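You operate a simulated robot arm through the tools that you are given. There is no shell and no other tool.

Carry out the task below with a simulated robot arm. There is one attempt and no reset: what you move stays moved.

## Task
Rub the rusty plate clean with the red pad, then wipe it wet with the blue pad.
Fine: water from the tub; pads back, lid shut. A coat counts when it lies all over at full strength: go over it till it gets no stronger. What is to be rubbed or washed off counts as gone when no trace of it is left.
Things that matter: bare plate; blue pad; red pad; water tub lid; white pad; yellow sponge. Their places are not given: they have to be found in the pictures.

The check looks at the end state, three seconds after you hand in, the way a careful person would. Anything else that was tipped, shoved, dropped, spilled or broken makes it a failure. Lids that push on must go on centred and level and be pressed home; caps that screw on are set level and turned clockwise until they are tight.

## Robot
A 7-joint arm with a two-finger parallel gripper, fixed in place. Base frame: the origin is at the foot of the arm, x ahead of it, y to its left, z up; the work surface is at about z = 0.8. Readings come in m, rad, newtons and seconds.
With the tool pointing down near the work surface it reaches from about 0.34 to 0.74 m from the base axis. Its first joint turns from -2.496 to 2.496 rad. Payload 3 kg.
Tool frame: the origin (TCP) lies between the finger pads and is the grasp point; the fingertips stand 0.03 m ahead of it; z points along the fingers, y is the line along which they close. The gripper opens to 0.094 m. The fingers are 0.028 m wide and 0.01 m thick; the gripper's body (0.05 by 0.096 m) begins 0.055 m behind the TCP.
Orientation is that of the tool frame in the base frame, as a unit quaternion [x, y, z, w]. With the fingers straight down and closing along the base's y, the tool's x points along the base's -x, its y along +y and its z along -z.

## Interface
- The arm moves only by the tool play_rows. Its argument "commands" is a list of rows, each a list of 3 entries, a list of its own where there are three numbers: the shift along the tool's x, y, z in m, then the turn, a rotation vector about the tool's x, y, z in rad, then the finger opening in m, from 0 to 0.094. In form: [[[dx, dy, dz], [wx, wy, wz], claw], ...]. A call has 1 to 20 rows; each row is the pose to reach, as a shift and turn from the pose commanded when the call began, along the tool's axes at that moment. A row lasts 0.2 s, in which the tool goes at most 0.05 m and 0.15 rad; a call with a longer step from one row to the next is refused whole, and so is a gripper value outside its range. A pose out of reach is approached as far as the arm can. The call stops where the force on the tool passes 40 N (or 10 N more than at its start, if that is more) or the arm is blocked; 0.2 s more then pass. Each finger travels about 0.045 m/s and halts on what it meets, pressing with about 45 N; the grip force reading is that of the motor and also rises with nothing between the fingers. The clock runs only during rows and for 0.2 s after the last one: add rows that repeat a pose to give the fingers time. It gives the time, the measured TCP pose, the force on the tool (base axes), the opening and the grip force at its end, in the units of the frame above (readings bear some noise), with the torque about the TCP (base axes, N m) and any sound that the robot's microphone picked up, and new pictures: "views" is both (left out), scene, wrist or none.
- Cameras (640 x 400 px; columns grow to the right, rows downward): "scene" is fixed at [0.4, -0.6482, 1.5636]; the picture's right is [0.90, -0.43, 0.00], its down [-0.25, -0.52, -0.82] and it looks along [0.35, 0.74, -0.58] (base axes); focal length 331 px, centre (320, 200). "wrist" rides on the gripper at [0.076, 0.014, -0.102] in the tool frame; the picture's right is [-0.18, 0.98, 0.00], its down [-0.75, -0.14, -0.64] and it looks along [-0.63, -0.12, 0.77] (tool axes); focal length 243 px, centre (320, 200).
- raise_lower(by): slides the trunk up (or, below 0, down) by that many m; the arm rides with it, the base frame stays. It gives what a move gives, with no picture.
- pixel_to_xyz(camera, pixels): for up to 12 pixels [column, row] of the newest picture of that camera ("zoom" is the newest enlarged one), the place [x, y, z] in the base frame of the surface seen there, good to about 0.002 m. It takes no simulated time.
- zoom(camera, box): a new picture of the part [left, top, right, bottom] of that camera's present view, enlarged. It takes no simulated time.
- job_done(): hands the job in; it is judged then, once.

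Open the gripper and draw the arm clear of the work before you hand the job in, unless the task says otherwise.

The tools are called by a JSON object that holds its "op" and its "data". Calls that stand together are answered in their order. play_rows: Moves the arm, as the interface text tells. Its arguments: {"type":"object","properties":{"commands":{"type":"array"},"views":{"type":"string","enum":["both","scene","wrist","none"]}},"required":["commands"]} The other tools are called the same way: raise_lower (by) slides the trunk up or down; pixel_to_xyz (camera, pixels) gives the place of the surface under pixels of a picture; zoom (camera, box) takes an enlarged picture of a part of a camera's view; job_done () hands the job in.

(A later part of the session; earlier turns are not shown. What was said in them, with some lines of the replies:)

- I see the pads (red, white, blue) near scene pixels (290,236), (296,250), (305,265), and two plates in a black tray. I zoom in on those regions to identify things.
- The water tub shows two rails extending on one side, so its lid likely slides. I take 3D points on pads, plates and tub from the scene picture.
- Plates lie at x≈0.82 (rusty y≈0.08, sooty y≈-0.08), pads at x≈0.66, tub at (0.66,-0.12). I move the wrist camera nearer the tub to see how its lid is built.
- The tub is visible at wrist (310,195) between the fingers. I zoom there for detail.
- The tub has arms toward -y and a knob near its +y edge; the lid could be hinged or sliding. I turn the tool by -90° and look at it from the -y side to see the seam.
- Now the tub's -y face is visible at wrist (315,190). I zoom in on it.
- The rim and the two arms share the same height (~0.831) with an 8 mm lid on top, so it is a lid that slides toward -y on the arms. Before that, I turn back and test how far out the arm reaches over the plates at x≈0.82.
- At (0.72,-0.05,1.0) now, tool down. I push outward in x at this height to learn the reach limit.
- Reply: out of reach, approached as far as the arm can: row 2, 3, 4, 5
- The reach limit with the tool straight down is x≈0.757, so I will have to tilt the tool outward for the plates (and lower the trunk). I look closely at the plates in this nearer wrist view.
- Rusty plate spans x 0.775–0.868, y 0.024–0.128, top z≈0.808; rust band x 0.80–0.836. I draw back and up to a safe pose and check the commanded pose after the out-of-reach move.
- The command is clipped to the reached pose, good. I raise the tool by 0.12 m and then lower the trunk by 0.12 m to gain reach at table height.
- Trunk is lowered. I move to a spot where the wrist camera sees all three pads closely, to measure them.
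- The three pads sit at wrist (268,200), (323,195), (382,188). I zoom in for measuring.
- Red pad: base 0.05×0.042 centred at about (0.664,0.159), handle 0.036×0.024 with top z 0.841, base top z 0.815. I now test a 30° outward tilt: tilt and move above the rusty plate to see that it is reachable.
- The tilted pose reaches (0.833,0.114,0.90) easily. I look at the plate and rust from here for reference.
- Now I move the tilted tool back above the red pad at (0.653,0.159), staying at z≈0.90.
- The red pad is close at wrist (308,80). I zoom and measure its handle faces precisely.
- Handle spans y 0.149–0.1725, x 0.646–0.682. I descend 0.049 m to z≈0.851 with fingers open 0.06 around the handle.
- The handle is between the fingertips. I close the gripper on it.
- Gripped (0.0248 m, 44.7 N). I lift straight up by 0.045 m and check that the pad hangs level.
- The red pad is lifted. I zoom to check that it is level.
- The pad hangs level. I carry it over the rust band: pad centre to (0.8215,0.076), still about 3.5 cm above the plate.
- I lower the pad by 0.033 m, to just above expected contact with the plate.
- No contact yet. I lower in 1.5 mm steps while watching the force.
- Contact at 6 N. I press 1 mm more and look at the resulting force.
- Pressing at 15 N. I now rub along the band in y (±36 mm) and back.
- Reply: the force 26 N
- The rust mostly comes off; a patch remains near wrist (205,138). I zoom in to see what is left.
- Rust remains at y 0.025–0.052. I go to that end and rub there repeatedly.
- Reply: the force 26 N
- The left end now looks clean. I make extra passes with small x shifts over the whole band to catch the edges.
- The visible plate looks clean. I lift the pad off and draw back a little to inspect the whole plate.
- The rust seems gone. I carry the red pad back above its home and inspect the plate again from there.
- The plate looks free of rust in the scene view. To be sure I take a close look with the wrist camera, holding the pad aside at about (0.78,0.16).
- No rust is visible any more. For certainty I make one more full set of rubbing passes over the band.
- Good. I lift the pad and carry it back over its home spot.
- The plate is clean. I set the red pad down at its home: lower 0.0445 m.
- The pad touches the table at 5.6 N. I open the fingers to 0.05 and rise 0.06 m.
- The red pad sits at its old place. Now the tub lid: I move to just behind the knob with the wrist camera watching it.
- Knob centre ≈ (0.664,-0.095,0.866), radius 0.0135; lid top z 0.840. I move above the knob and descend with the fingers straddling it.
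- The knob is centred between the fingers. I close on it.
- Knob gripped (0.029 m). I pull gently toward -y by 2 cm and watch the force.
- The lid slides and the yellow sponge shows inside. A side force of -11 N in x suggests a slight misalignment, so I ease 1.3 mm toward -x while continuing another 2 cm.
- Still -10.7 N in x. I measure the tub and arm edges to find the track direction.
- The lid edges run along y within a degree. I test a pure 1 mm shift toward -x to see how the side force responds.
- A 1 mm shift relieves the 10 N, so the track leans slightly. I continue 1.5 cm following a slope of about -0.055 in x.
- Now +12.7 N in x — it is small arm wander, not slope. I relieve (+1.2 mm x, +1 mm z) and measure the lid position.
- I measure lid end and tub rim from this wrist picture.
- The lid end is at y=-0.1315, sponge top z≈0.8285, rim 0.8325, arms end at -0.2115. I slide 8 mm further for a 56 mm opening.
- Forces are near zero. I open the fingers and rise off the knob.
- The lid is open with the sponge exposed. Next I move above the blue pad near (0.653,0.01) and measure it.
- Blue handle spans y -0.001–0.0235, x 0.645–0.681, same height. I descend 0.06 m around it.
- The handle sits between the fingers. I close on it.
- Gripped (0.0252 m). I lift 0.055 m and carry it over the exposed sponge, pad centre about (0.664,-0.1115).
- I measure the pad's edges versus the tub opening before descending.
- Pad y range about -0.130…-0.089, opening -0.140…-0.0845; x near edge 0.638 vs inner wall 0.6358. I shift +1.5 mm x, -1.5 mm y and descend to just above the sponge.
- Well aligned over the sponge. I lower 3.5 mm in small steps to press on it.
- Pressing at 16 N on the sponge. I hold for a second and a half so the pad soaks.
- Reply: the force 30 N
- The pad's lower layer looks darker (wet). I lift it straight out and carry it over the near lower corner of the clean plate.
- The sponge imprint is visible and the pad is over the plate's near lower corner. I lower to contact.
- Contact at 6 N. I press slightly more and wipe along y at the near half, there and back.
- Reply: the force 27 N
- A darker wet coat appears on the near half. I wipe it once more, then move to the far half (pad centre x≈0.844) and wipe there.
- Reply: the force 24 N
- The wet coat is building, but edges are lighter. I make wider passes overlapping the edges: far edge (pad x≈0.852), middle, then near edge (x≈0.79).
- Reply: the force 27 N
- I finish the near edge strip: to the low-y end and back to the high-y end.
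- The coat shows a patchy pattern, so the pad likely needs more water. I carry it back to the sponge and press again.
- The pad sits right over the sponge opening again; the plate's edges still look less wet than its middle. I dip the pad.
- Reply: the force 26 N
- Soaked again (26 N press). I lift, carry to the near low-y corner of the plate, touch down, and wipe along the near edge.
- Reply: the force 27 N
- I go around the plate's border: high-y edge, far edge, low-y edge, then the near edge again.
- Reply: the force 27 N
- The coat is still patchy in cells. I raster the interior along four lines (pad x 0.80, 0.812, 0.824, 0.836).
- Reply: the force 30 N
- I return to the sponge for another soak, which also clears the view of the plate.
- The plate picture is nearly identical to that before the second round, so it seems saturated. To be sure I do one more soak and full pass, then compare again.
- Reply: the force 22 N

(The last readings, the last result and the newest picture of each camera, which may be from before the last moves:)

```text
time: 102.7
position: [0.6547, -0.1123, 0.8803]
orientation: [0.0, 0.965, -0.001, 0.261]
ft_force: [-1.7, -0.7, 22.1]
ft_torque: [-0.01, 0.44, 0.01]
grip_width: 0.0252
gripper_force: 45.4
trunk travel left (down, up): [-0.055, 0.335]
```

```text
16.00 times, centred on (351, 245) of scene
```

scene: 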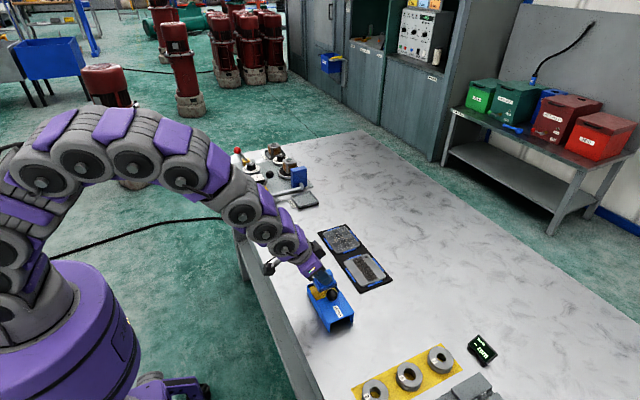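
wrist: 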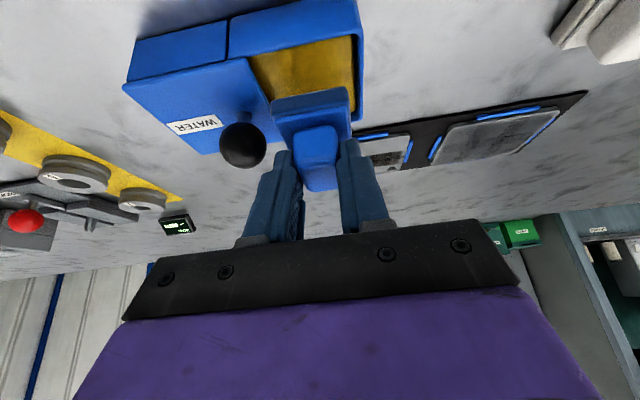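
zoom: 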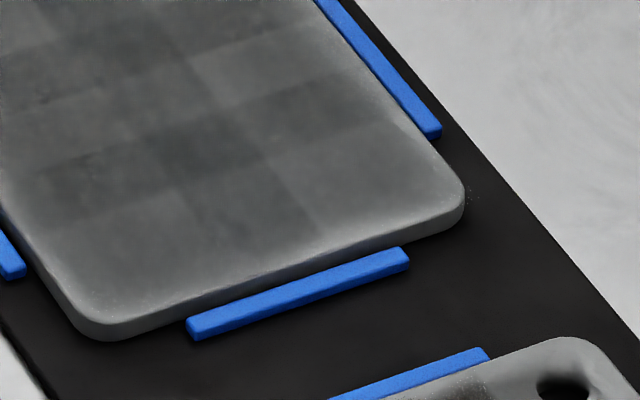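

I lift out and go to the far low-y corner, then begin another raster from the far edge.

{"op": "play_rows", "data": {"commands": [[[-0.0069, 0, -0.0119], [0, 0, 0], 0.0], [[-0.01375, 0, -0.0238], [0, 0, 0], 0.0], [[-0.0407, 0.0239, -0.0083], [0, 0, 0], 0.0], [[-0.0676, 0.0478, 0.0073], [0, 0, 0], 0.0], [[-0.0945, 0.0718, 0.0228], [0, 0, 0], 0.0], [[-0.1214, 0.0957, 0.0384], [0, 0, 0], 0.0], [[-0.1484, 0.1196, 0.0539], [0, 0, 0], 0.0], [[-0.1753, 0.1435, 0.0695], [0, 0, 0], 0.0], [[-0.1653, 0.1435, 0.0868], [0, 0, 0], 0.0], [[-0.1553, 0.1435, 0.1041], [0, 0, 0], 0.0], [[-0.1523, 0.1435, 0.1093], [0, 0, 0], 0.0], [[-0.1515, 0.1435, 0.1107], [0, 0, 0], 0.0], [[-0.1515, 0.1658, 0.1107], [0, 0, 0], 0.0], [[-0.1515, 0.188, 0.1107], [0, 0, 0], 0.0], [[-0.1515, 0.2103, 0.1107], [0, 0, 0], 0.0], [[-0.1515, 0.2325, 0.1107], [0, 0, 0], 0.0], [[-0.1411, 0.2325, 0.1047], [0, 0, 0], 0.0], [[-0.1411, 0.2103, 0.1047], [0, 0, 0], 0.0], [[-0.1411, 0.188, 0.1047], [0, 0, 0], 0.0], [[-0.1411, 0.1658, 0.1047], [0, 0, 0], 0.0]], "views": "none"}}

```text
time: 106.9
position: [0.8295, 0.0519, 0.8595]
orientation: [0.0, 0.966, -0.001, 0.26]
ft_force: [0.3, 6.1, 21.5]
ft_torque: [0.16, 0.12, 0.06]
grip_width: 0.0248
gripper_force: 45.4
trunk travel left (down, up): [-0.055, 0.335]
```

I continue the raster with lines at pad x 0.828, 0.816, 0.804 and 0.79.

{"op": "play_rows", "data": {"commands": [[[0, -0.0223, 0], [0, 0, 0], 0.0], [[0.0104, -0.0223, -0.006], [0, 0, 0], 0.0], [[0.0104, 0, -0.006], [0, 0, 0], 0.0], [[0.0104, 0.0222, -0.006], [0, 0, 0], 0.0], [[0.0104, 0.0445, -0.006], [0, 0, 0], 0.0], [[0.0104, 0.0667, -0.006], [0, 0, 0], 0.0], [[0.0208, 0.0667, -0.012], [0, 0, 0], 0.0], [[0.0208, 0.0445, -0.012], [0, 0, 0], 0.0], [[0.0208, 0.0222, -0.012], [0, 0, 0], 0.0], [[0.0208, 0, -0.012], [0, 0, 0], 0.0], [[0.0208, -0.0223, -0.012], [0, 0, 0], 0.0], [[0.0312, -0.0223, -0.018], [0, 0, 0], 0.0], [[0.0312, 0, -0.018], [0, 0, 0], 0.0], [[0.0312, 0.0222, -0.018], [0, 0, 0], 0.0], [[0.0312, 0.0445, -0.018], [0, 0, 0], 0.0], [[0.0312, 0.0667, -0.018], [0, 0, 0], 0.0], [[0.0433, 0.0667, -0.025], [0, 0, 0], 0.0], [[0.0433, 0.0445, -0.025], [0, 0, 0], 0.0], [[0.0433, 0.0222, -0.025], [0, 0, 0], 0.0], [[0.0433, 0, -0.025], [0, 0, 0], 0.0]], "views": "none"}}

```text
time: 111.1
position: [0.7801, 0.0519, 0.8601]
orientation: [0.0, 0.966, -0.001, 0.259]
ft_force: [-0.4, 1.9, 10.7]
ft_torque: [0.07, -0.03, 0.0]
grip_width: 0.025
gripper_force: 44.4
trunk travel left (down, up): [-0.055, 0.335]
```

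I finish with a border round (low-y edge, far edge, high-y edge, near edge) and lift off.

{"op": "play_rows", "data": {"commands": [[[0, -0.0253, 0], [0, 0, 0], 0.0], [[-0.0134, -0.0253, 0.00775], [0, 0, 0], 0.0], [[-0.0268, -0.0253, 0.0155], [0, 0, 0], 0.0], [[-0.0403, -0.0253, 0.02325], [0, 0, 0], 0.0], [[-0.0537, -0.0253, 0.031], [0, 0, 0], 0.0], [[-0.0537, 0, 0.031], [0, 0, 0], 0.0], [[-0.0537, 0.0222, 0.031], [0, 0, 0], 0.0], [[-0.0537, 0.0445, 0.031], [0, 0, 0], 0.0], [[-0.0537, 0.069, 0.031], [0, 0, 0], 0.0], [[-0.0403, 0.069, 0.02325], [0, 0, 0], 0.0], [[-0.0268, 0.069, 0.0155], [0, 0, 0], 0.0], [[-0.0134, 0.069, 0.00775], [0, 0, 0], 0.0], [[0, 0.069, 0], [0, 0, 0], 0.0], [[0, 0.0445, 0], [0, 0, 0], 0.0], [[0, 0.0222, 0], [0, 0, 0], 0.0], [[-0.01, 0.0222, -0.0173], [0, 0, 0], 0.0], [[-0.02375, 0.0222, -0.0411], [0, 0, 0], 0.0], [[-0.02375, 0.0222, -0.0411], [0, 0, 0], 0.0]], "views": "none"}}

```text
time: 114.9
position: [0.7795, 0.0766, 0.9065]
orientation: [0.0, 0.966, -0.001, 0.259]
ft_force: [-0.1, 0.4, -1.2]
ft_torque: [-0.04, 0.02, -0.01]
grip_width: 0.025
gripper_force: 44.9
trunk travel left (down, up): [-0.055, 0.335]
```

I go back above the tub to compare the plate's look from the same arm pose.

{"op": "play_rows", "data": {"commands": [[[0.018, -0.0314, -0.0104], [0, 0, 0], 0.0], [[0.0359, -0.0628, -0.0208], [0, 0, 0], 0.0], [[0.0539, -0.0943, -0.0311], [0, 0, 0], 0.0], [[0.0719, -0.1257, -0.0415], [0, 0, 0], 0.0], [[0.0898, -0.1571, -0.0519], [0, 0, 0], 0.0], [[0.1078, -0.1885, -0.0623], [0, 0, 0], 0.0], [[0.1078, -0.1885, -0.0623], [0, 0, 0], 0.0]]}}

{"op": "zoom", "data": {"camera": "scene", "box": [310, 220, 370, 260]}}

{"op": "zoom", "data": {"camera": "scene", "box": [318, 222, 350, 242]}}

{"op": "zoom", "data": {"camera": "scene", "box": [335, 235, 367, 255]}}

```text
time: 116.5
position: [0.6559, -0.1151, 0.9037]
orientation: [0.0, 0.966, 0.001, 0.259]
ft_force: [0.2, -0.2, -1.0]
ft_torque: [-0.02, 0.0, 0.0]
grip_width: 0.0249
gripper_force: 44.5
trunk travel left (down, up): [-0.055, 0.335]
```

scene: 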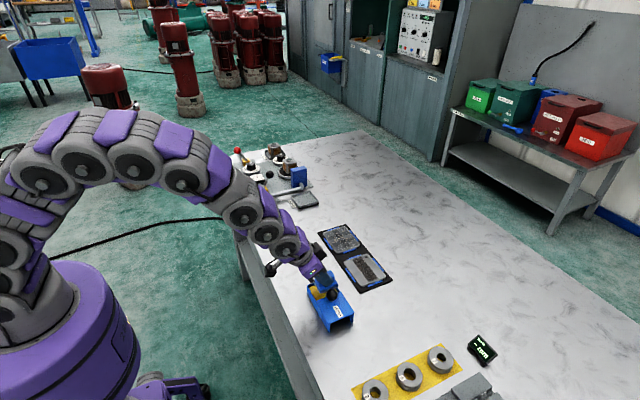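
wrist: 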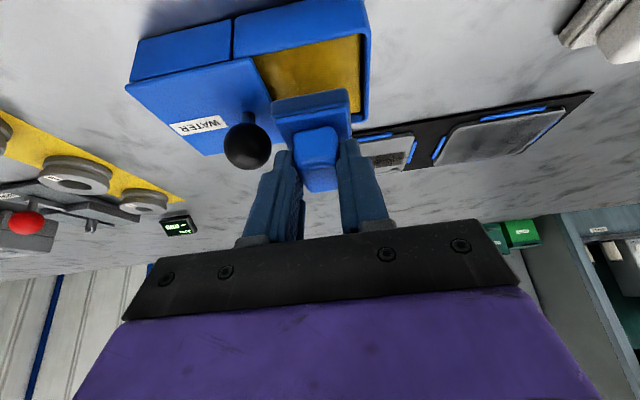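

```text
10.00 times, centred on (340, 240) of scene
```

zoom: 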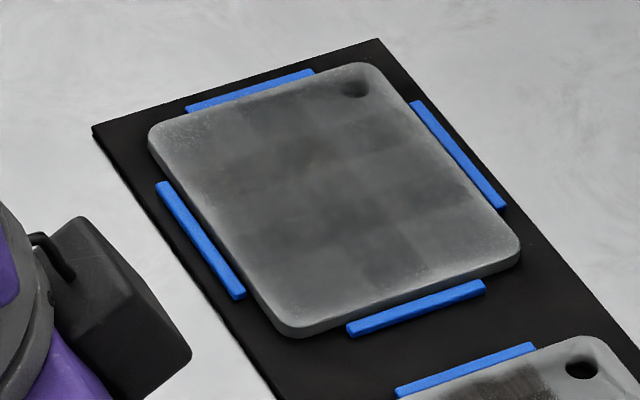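

```text
16.00 times, centred on (334, 232) of scene
```

zoom: 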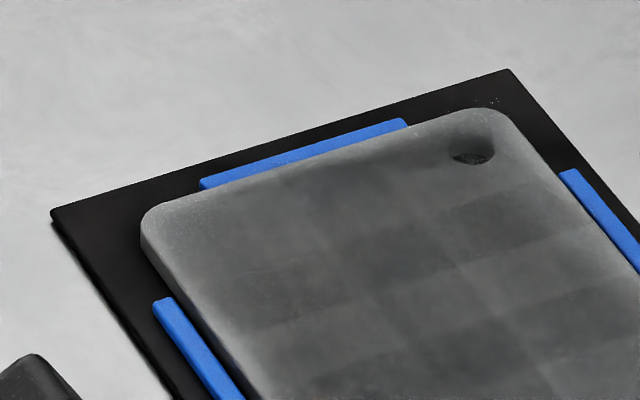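

```text
16.00 times, centred on (351, 245) of scene
```

zoom: 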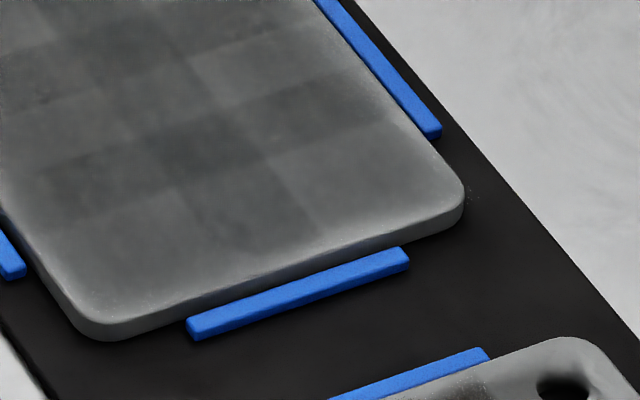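

The plate looks unchanged after another full round: the coat is at its full strength (the plaid is just overlap rendering). I carry the blue pad back to its home spot and lower it.

{"op": "play_rows", "data": {"commands": [[[0.0007, 0.041, -0.0004], [0, 0, 0], 0.0], [[0.0014, 0.082, -0.0008], [0, 0, 0], 0.0], [[0.0022, 0.123, -0.00125], [0, 0, 0], 0.0], [[0.0022, 0.123, -0.00125], [0, 0, 0], 0.0], [[0.0097, 0.123, 0.0117], [0, 0, 0], 0.0], [[0.0172, 0.123, 0.0247], [0, 0, 0], 0.0], [[0.0247, 0.123, 0.0377], [0, 0, 0], 0.0], [[0.0282, 0.123, 0.0438], [0, 0, 0], 0.0], [[0.0297, 0.123, 0.0464], [0, 0, 0], 0.0], [[0.0297, 0.123, 0.0464], [0, 0, 0], 0.0]]}}

{"op": "zoom", "data": {"camera": "scene", "box": [260, 210, 360, 310]}}

```text
time: 118.7
position: [0.654, 0.0112, 0.8523]
orientation: [0.001, 0.966, -0.001, 0.26]
ft_force: [-0.5, 0.6, 3.3]
ft_torque: [-0.07, 0.06, 0.0]
grip_width: 0.0245
gripper_force: 44.7
trunk travel left (down, up): [-0.055, 0.335]
```

scene: 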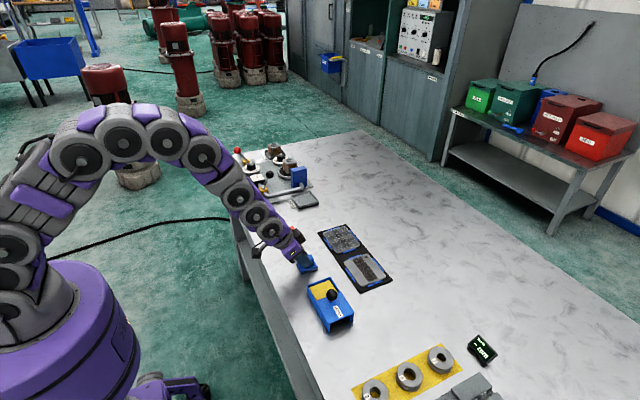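
wrist: 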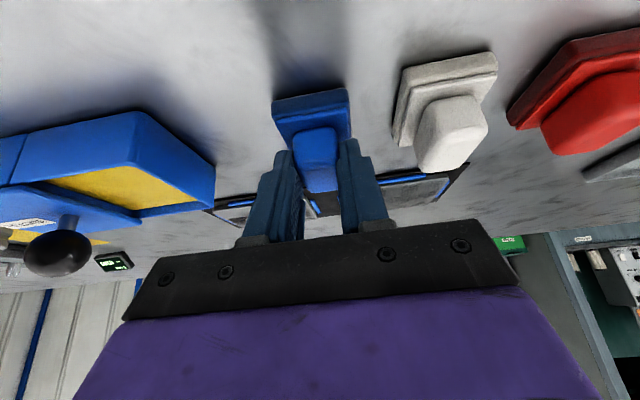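

```text
4.00 times, centred on (310, 260) of scene
```

zoom: 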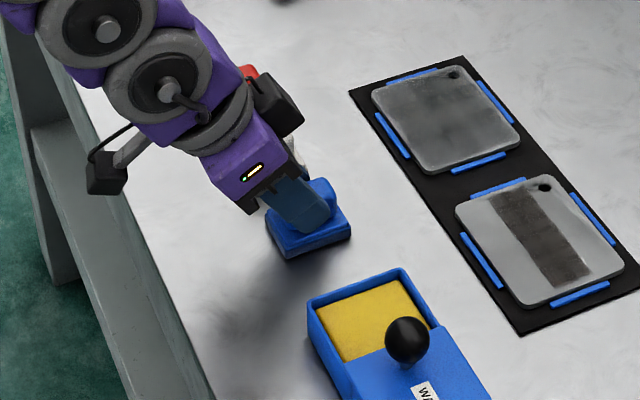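

The pad rests on the table at 3 N at its home. I open the fingers and rise.

{"op": "play_rows", "data": {"commands": [[[0, 0, 0], [0, 0, 0], 0.035], [[0, 0, 0], [0, 0, 0], 0.05], [[0, 0, 0], [0, 0, 0], 0.05], [[0, 0, 0], [0, 0, 0], 0.05], [[-0.01, 0, -0.0173], [0, 0, 0], 0.05], [[-0.02, 0, -0.0346], [0, 0, 0], 0.05], [[-0.03, 0, -0.052], [0, 0, 0], 0.05], [[-0.045, 0, -0.078], [0, 0, 0], 0.05]]}}

{"op": "zoom", "data": {"camera": "scene", "box": [260, 210, 420, 310]}}

```text
time: 120.5
position: [0.6529, 0.0095, 0.9418]
orientation: [0.0, 0.966, 0.0, 0.259]
ft_force: [0.5, -0.5, 0.3]
ft_torque: [0.01, 0.0, 0.03]
grip_width: 0.05
gripper_force: 0.1
trunk travel left (down, up): [-0.055, 0.335]
```

scene: 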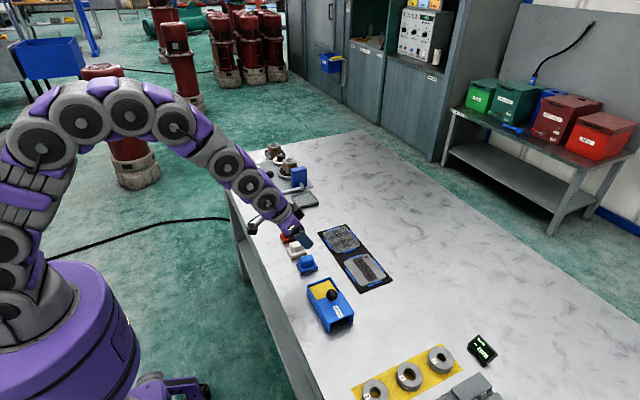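
wrist: 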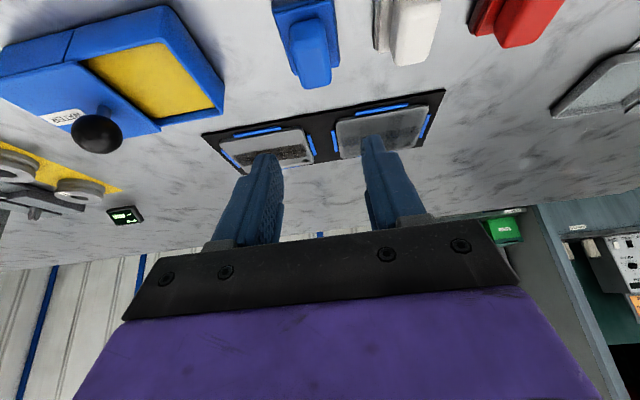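

```text
4.00 times, centred on (340, 260) of scene
```

zoom: 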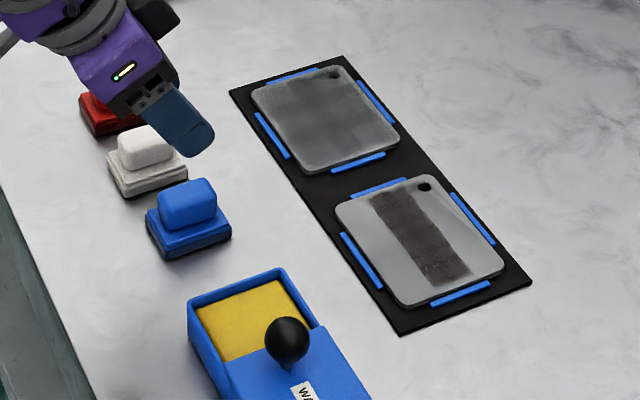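

Blue pad is back in place. I take a close wrist look at the wet plate before closing the lid.

{"op": "play_rows", "data": {"commands": [[[-0.0152, 0.0267, 0.0049], [0, 0, 0], 0.05], [[-0.0305, 0.0533, 0.0099], [0, 0, 0], 0.05], [[-0.0457, 0.08, 0.0148], [0, 0, 0], 0.05], [[-0.0457, 0.08, 0.0148], [0, 0, 0], 0.05]], "views": "wrist"}}

{"op": "zoom", "data": {"camera": "wrist", "box": [200, 40, 400, 165]}}

```text
time: 121.5
position: [0.7005, 0.0895, 0.9515]
orientation: [0.0, 0.966, 0.0, 0.259]
ft_force: [-0.2, -0.3, -0.6]
ft_torque: [0.01, -0.02, 0.02]
grip_width: 0.0501
gripper_force: 0.0
trunk travel left (down, up): [-0.055, 0.335]
```

wrist: 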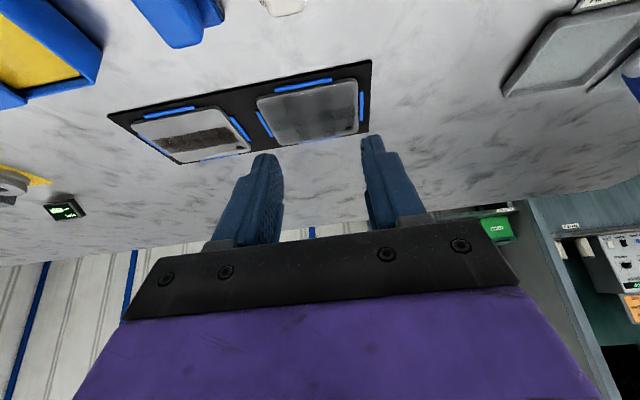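

```text
3.20 times, centred on (300, 102) of wrist
```

zoom: 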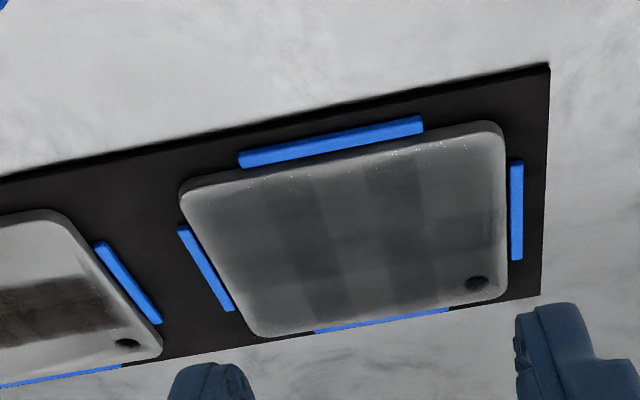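

The coat covers the whole plate evenly with only the feathered rendering. Now I go above the knob to close the lid.

{"op": "play_rows", "data": {"commands": [[[0.006, -0.0415, -0.0035], [0, 0, 0], 0.05], [[0.012, -0.083, -0.0069], [0, 0, 0], 0.05], [[0.018, -0.1245, -0.0104], [0, 0, 0], 0.05], [[0.0239, -0.166, -0.0138], [0, 0, 0], 0.05], [[0.0299, -0.2075, -0.0173], [0, 0, 0], 0.05], [[0.0359, -0.249, -0.0208], [0, 0, 0], 0.05], [[0.0359, -0.249, -0.0208], [0, 0, 0], 0.05]], "views": "wrist"}}

{"op": "zoom", "data": {"camera": "wrist", "box": [180, 0, 420, 150]}}

{"op": "pixel_to_xyz", "data": {"camera": "wrist", "pixels": [[308, 78], [295, 78], [322, 78], [308, 65], [308, 92], [330, 30], [336, 60], [410, 60], [240, 100]]}}

```text
time: 123.1
position: [0.6587, -0.159, 0.9516]
orientation: [0.0, 0.966, 0.0, 0.258]
ft_force: [0.4, -0.4, -0.2]
ft_torque: [0.02, -0.03, 0.0]
grip_width: 0.05
gripper_force: 0.1
trunk travel left (down, up): [-0.055, 0.335]
```

wrist: 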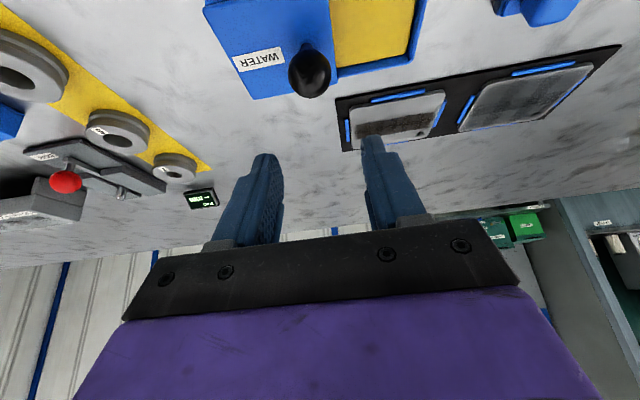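

```text
2.67 times, centred on (300, 75) of wrist
```

zoom: 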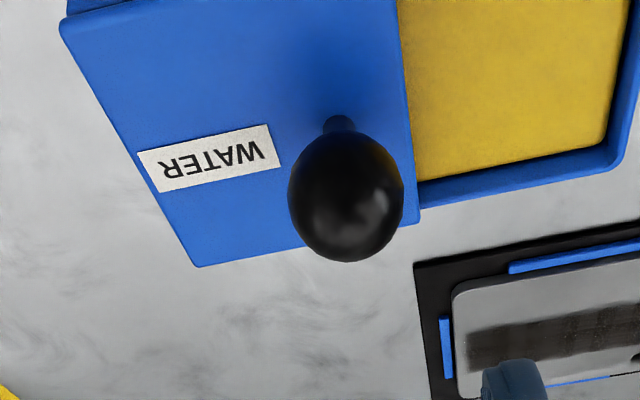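

```text
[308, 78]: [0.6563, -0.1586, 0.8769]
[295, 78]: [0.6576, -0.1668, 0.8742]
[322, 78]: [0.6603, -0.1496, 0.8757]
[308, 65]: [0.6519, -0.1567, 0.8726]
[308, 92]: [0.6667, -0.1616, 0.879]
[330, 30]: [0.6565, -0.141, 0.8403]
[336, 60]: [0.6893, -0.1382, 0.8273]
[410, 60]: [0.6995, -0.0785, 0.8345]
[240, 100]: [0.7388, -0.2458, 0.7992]
```

Knob centre is at about (0.664,-0.158). I descend around it to z≈0.877.

{"op": "play_rows", "data": {"commands": [[[0.0093, 0, 0.0161], [0, 0, 0], 0.05], [[0.0186, 0, 0.0322], [0, 0, 0], 0.05], [[0.0279, 0, 0.0484], [0, 0, 0], 0.05], [[0.03725, 0, 0.0645], [0, 0, 0], 0.05], [[0.03725, 0, 0.0645], [0, 0, 0], 0.05]], "views": "wrist"}}

```text
time: 124.3
position: [0.6586, -0.1605, 0.8762]
orientation: [0.0, 0.966, 0.0, 0.259]
ft_force: [0.6, 1.1, -0.8]
ft_torque: [0.0, 0.05, -0.03]
grip_width: 0.05
gripper_force: 0.1
trunk travel left (down, up): [-0.055, 0.335]
```

wrist: 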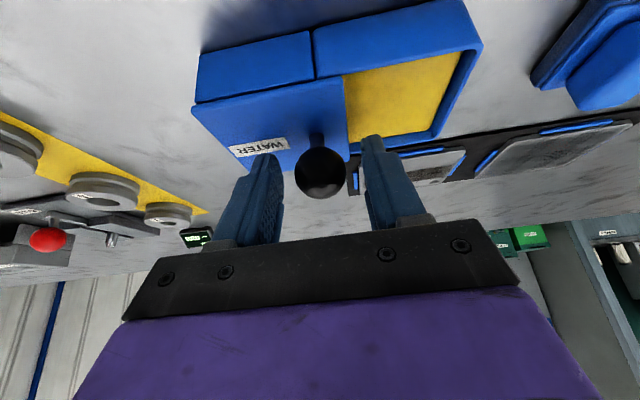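

The knob is between the fingers. I close on it.

{"op": "play_rows", "data": {"commands": [[[0, 0, 0], [0, 0, 0], 0.035], [[0, 0, 0], [0, 0, 0], 0.025], [[0, 0, 0], [0, 0, 0], 0.02], [[0, 0, 0], [0, 0, 0], 0.02]], "views": "none"}}

```text
time: 125.3
position: [0.6593, -0.1602, 0.8775]
orientation: [0.001, 0.966, 0.0, 0.259]
ft_force: [0.4, 0.5, 1.2]
ft_torque: [0.0, -0.03, 0.03]
grip_width: 0.0286
gripper_force: 44.8
trunk travel left (down, up): [-0.055, 0.335]
```

Gripped. I push the lid toward +y, first 3 cm.

{"op": "play_rows", "data": {"commands": [[[0, 0.006, 0], [0, 0, 0], 0.02], [[0, 0.012, 0], [0, 0, 0], 0.02], [[0, 0.018, 0], [0, 0, 0], 0.02], [[0, 0.024, 0], [0, 0, 0], 0.02], [[0, 0.03, 0], [0, 0, 0], 0.02]], "views": "none"}}

```text
time: 126.5
position: [0.6592, -0.1283, 0.8769]
orientation: [0.001, 0.966, 0.0, 0.26]
ft_force: [2.8, -0.4, 2.7]
ft_torque: [-0.02, -0.36, 0.07]
grip_width: 0.0287
gripper_force: 45.2
trunk travel left (down, up): [-0.055, 0.335]
```

Forces are small. I push another 2.7 cm.

{"op": "play_rows", "data": {"commands": [[[0, 0.006, 0], [0, 0, 0], 0.02], [[0, 0.012, 0], [0, 0, 0], 0.02], [[0, 0.018, 0], [0, 0, 0], 0.02], [[0, 0.024, 0], [0, 0, 0], 0.02], [[0, 0.027, 0], [0, 0, 0], 0.02]], "views": "wrist"}}

{"op": "zoom", "data": {"camera": "wrist", "box": [160, 0, 480, 200]}}

```text
time: 127.7
position: [0.6584, -0.1028, 0.8773]
orientation: [0.002, 0.966, 0.0, 0.258]
ft_force: [12.3, -1.0, -1.1]
ft_torque: [-0.03, 0.07, 0.02]
grip_width: 0.0284
gripper_force: 45.2
trunk travel left (down, up): [-0.055, 0.335]
```

wrist: 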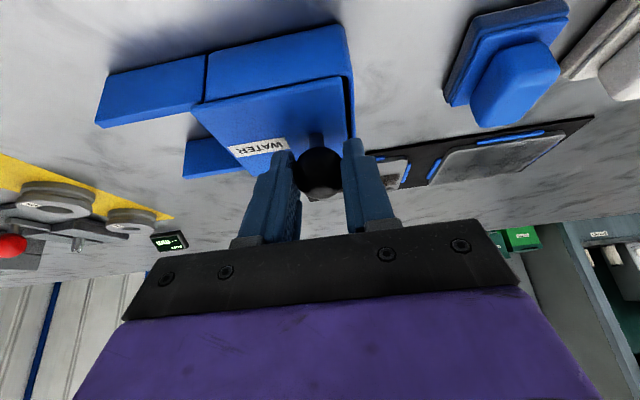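

```text
2.00 times, centred on (320, 100) of wrist
```

zoom: 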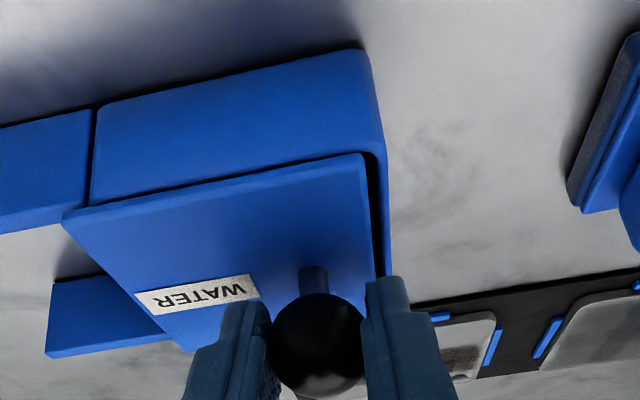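

About 6 mm remain. I ease 1 mm toward +x and push in small steps until it meets the stop.

{"op": "play_rows", "data": {"commands": [[[-0.00087, 0.002, 0.0005], [0, 0, 0], 0.02], [[-0.00087, 0.004, 0.0005], [0, 0, 0], 0.02], [[-0.00087, 0.005, 0.0005], [0, 0, 0], 0.02], [[-0.00087, 0.006, 0.0005], [0, 0, 0], 0.02]], "views": "wrist"}}

{"op": "zoom", "data": {"camera": "wrist", "box": [160, 0, 480, 200]}}

```text
time: 128.7
position: [0.6587, -0.0956, 0.8766]
orientation: [0.001, 0.966, 0.0, 0.258]
ft_force: [-4.8, -2.0, 3.8]
ft_torque: [-0.03, 0.62, 0.04]
grip_width: 0.0287
gripper_force: 45.5
trunk travel left (down, up): [-0.055, 0.335]
```

wrist: 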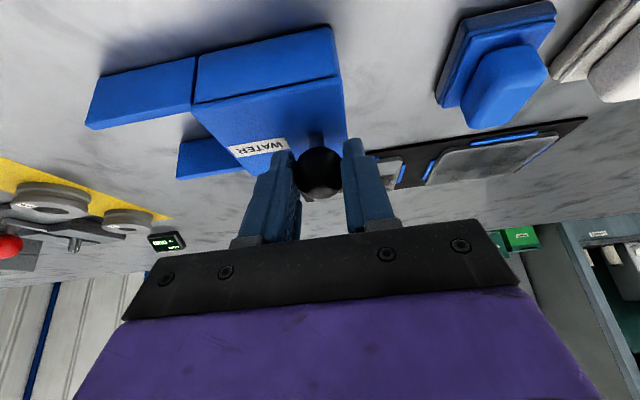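

```text
2.00 times, centred on (320, 100) of wrist
```

zoom: 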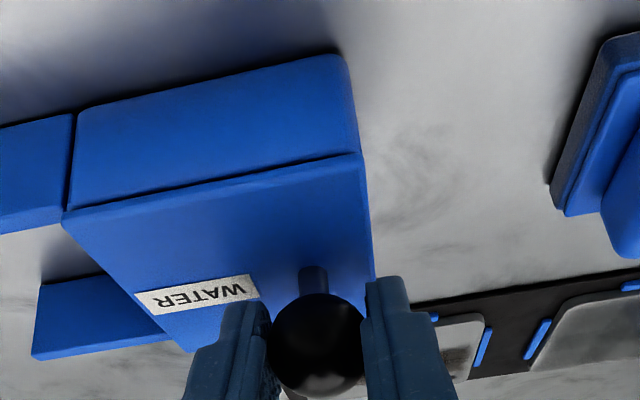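

The lid looks flush. I push 1–2 mm more to feel for the end stop.

{"op": "play_rows", "data": {"commands": [[[0, 0.001, 0], [0, 0, 0], 0.02], [[0, 0.002, 0], [0, 0, 0], 0.02]], "views": "none"}}

```text
time: 129.3
position: [0.6587, -0.0961, 0.8765]
orientation: [0.001, 0.966, 0.002, 0.259]
ft_force: [-12.3, -6.7, 0.4]
ft_torque: [-0.17, -0.06, -0.07]
grip_width: 0.0286
gripper_force: 44.9
trunk travel left (down, up): [-0.055, 0.335]
```

The end stop is met (-6.7 N in y, no further travel). I release the knob and rise.

{"op": "play_rows", "data": {"commands": [[[0, 0, 0], [0, 0, 0], 0.04], [[0, 0, 0], [0, 0, 0], 0.05], [[0, 0, 0], [0, 0, 0], 0.05], [[-0.0115, 0, -0.02], [0, 0, 0], 0.05], [[-0.023, 0, -0.04], [0, 0, 0], 0.05], [[-0.035, 0, -0.0606], [0, 0, 0], 0.05], [[-0.015, 0, -0.09], [0, 0, 0], 0.05], [[0.005, 0, -0.12], [0, 0, 0], 0.05], [[0.005, 0, -0.12], [0, 0, 0], 0.05]]}}

{"op": "zoom", "data": {"camera": "scene", "box": [290, 260, 370, 340]}}

{"op": "zoom", "data": {"camera": "wrist", "box": [180, 30, 420, 180]}}

```text
time: 131.3
position: [0.5947, -0.0937, 0.9778]
orientation: [0.001, 0.966, 0.0, 0.258]
ft_force: [0.2, -0.5, -0.3]
ft_torque: [0.01, 0.02, 0.0]
grip_width: 0.0501
gripper_force: 0.1
trunk travel left (down, up): [-0.055, 0.335]
```

scene: 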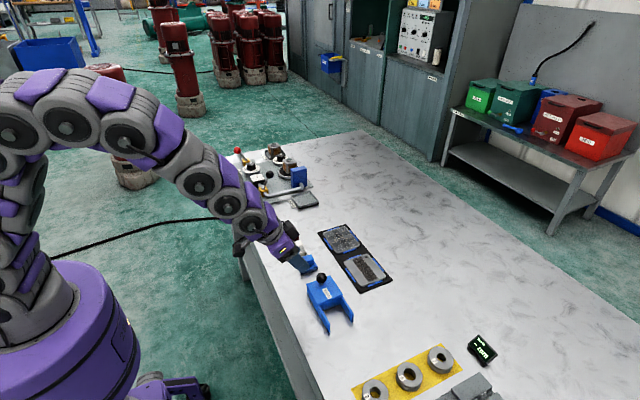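
wrist: 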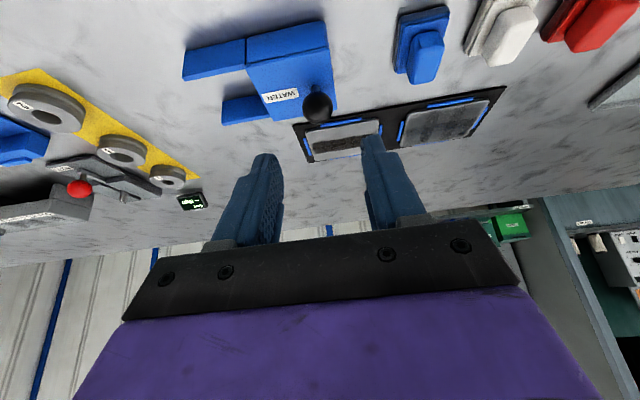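

```text
5.00 times, centred on (330, 300) of scene
```

zoom: 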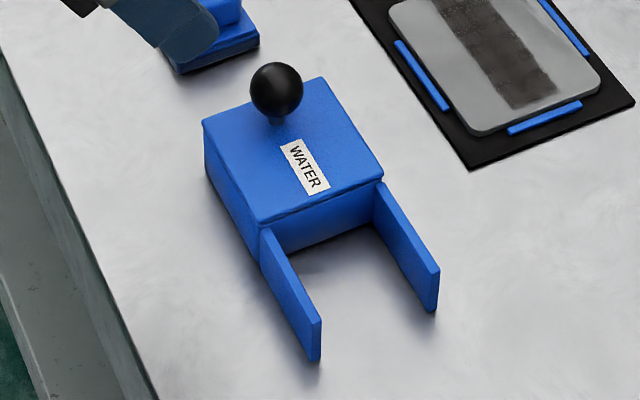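

```text
2.67 times, centred on (300, 105) of wrist
```

zoom: 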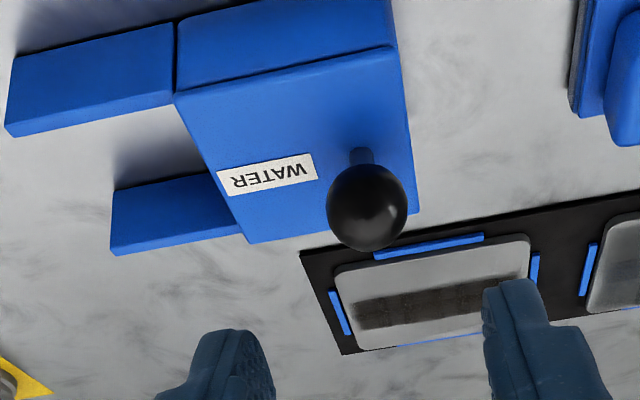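

The lid picture matches the original exactly. I draw the arm up and back and check the whole scene.

{"op": "play_rows", "data": {"commands": [[[-0.0042, 0.02, -0.0323], [0, 0, 0], 0.06], [[-0.0084, 0.04, -0.0645], [0, 0, 0], 0.08], [[-0.0125, 0.06, -0.0968], [0, 0, 0], 0.094], [[-0.0167, 0.08, -0.129], [0, 0, 0], 0.094], [[-0.0167, 0.08, -0.129], [0, 0, 0], 0.094]]}}

{"op": "zoom", "data": {"camera": "scene", "box": [260, 210, 420, 310]}}

{"op": "zoom", "data": {"camera": "scene", "box": [310, 220, 370, 260]}}

{"op": "zoom", "data": {"camera": "wrist", "box": [160, 0, 480, 200]}}

```text
time: 132.5
position: [0.5447, -0.015, 1.1002]
orientation: [0.001, 0.966, 0.0, 0.258]
ft_force: [-0.1, 0.3, 0.0]
ft_torque: [0.01, 0.02, -0.01]
grip_width: 0.0941
gripper_force: 0.0
trunk travel left (down, up): [-0.055, 0.335]
```

scene: 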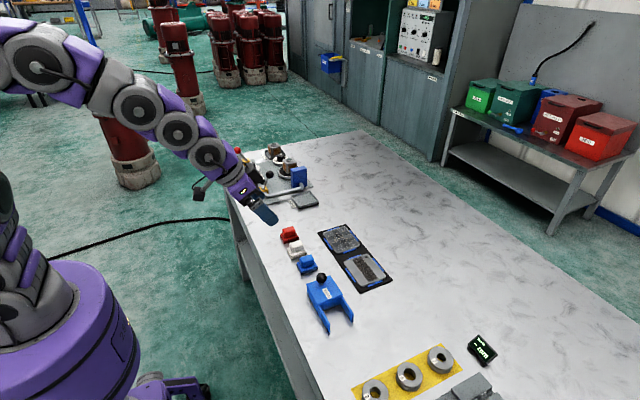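
wrist: 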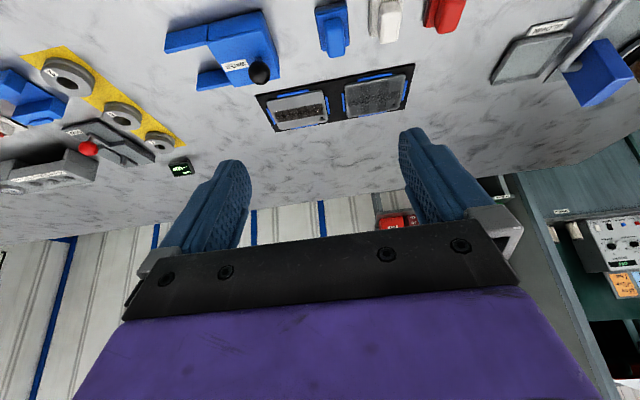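

```text
4.00 times, centred on (340, 260) of scene
```

zoom: 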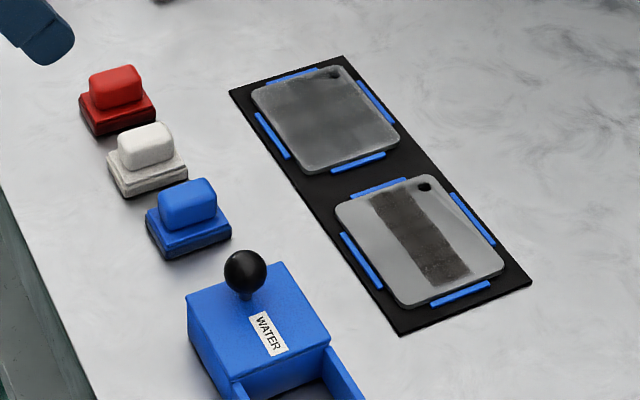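

```text
10.00 times, centred on (340, 240) of scene
```

zoom: 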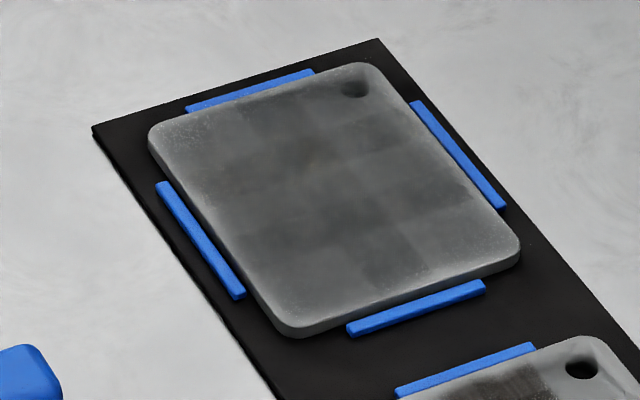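

```text
2.00 times, centred on (320, 100) of wrist
```

zoom: 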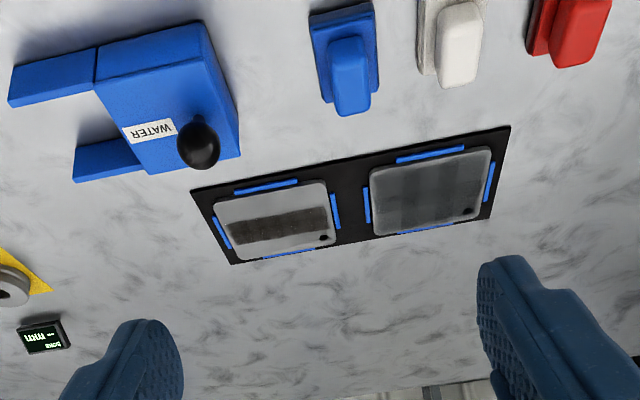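

Everything looks in place. I notice a possibly faint brownish tint near zoom (310,165) and look closer.

{"op": "zoom", "data": {"camera": "scene", "box": [332, 230, 348, 240]}}

{"op": "zoom", "data": {"camera": "scene", "box": [324, 224, 340, 234]}}

{"op": "zoom", "data": {"camera": "wrist", "box": [335, 65, 415, 120]}}

```text
16.00 times, centred on (340, 235) of scene
```

zoom: 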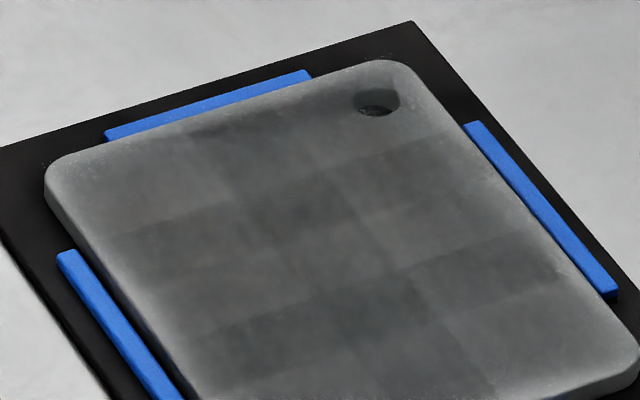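

```text
16.00 times, centred on (332, 229) of scene
```

zoom: 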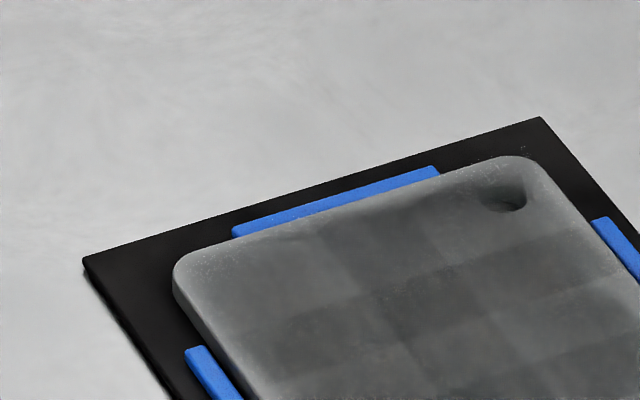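

```text
7.27 times, centred on (375, 92) of wrist
```

zoom: 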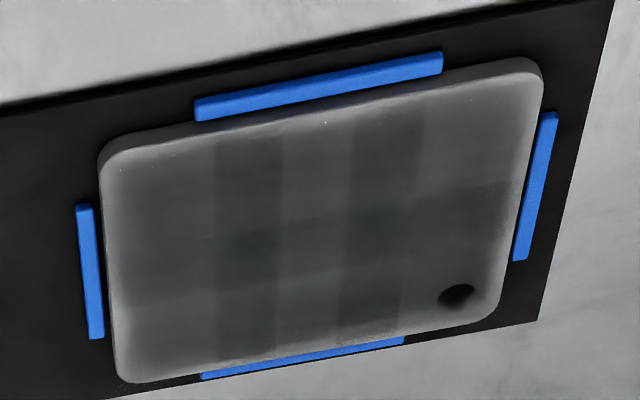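

The plate shows six equal overlapping wet patches with even strength and no brown. The red and blue pads are back at their places, the white pad was not touched, the lid is shut, and the arm is clear with the gripper open. I hand in the job.

{"op": "job_done", "data": {}}

```text
The job is handed in.
```

I rubbed the rusty plate clean with the red pad, wiped it wet with the blue pad, and handed the job in. I don't have the result of the check.

- **Rust:** I kept rubbing after the band had visibly gone. Close-up pictures from both cameras show no brown left on the plate.
- **Water coat:** I soaked the blue pad on the yellow sponge in the tub three times and went over the whole plate, edges included. After the last full round it looked no stronger than before. The faint check pattern and lighter rim stayed the same through every round, so I took them to be how the picture draws the coat, not thin spots.
- **Pads and lid:** The red pad is back where it was, and the blue pad is within about 2 mm of its old place. I slid the tub lid shut until it met its stop, and it matches the first picture. I did not touch the white pad or the sooty plate.
- **Arm:** The gripper is open and clear of the table. I lowered the trunk 0.12 m to reach the plate and left it there.
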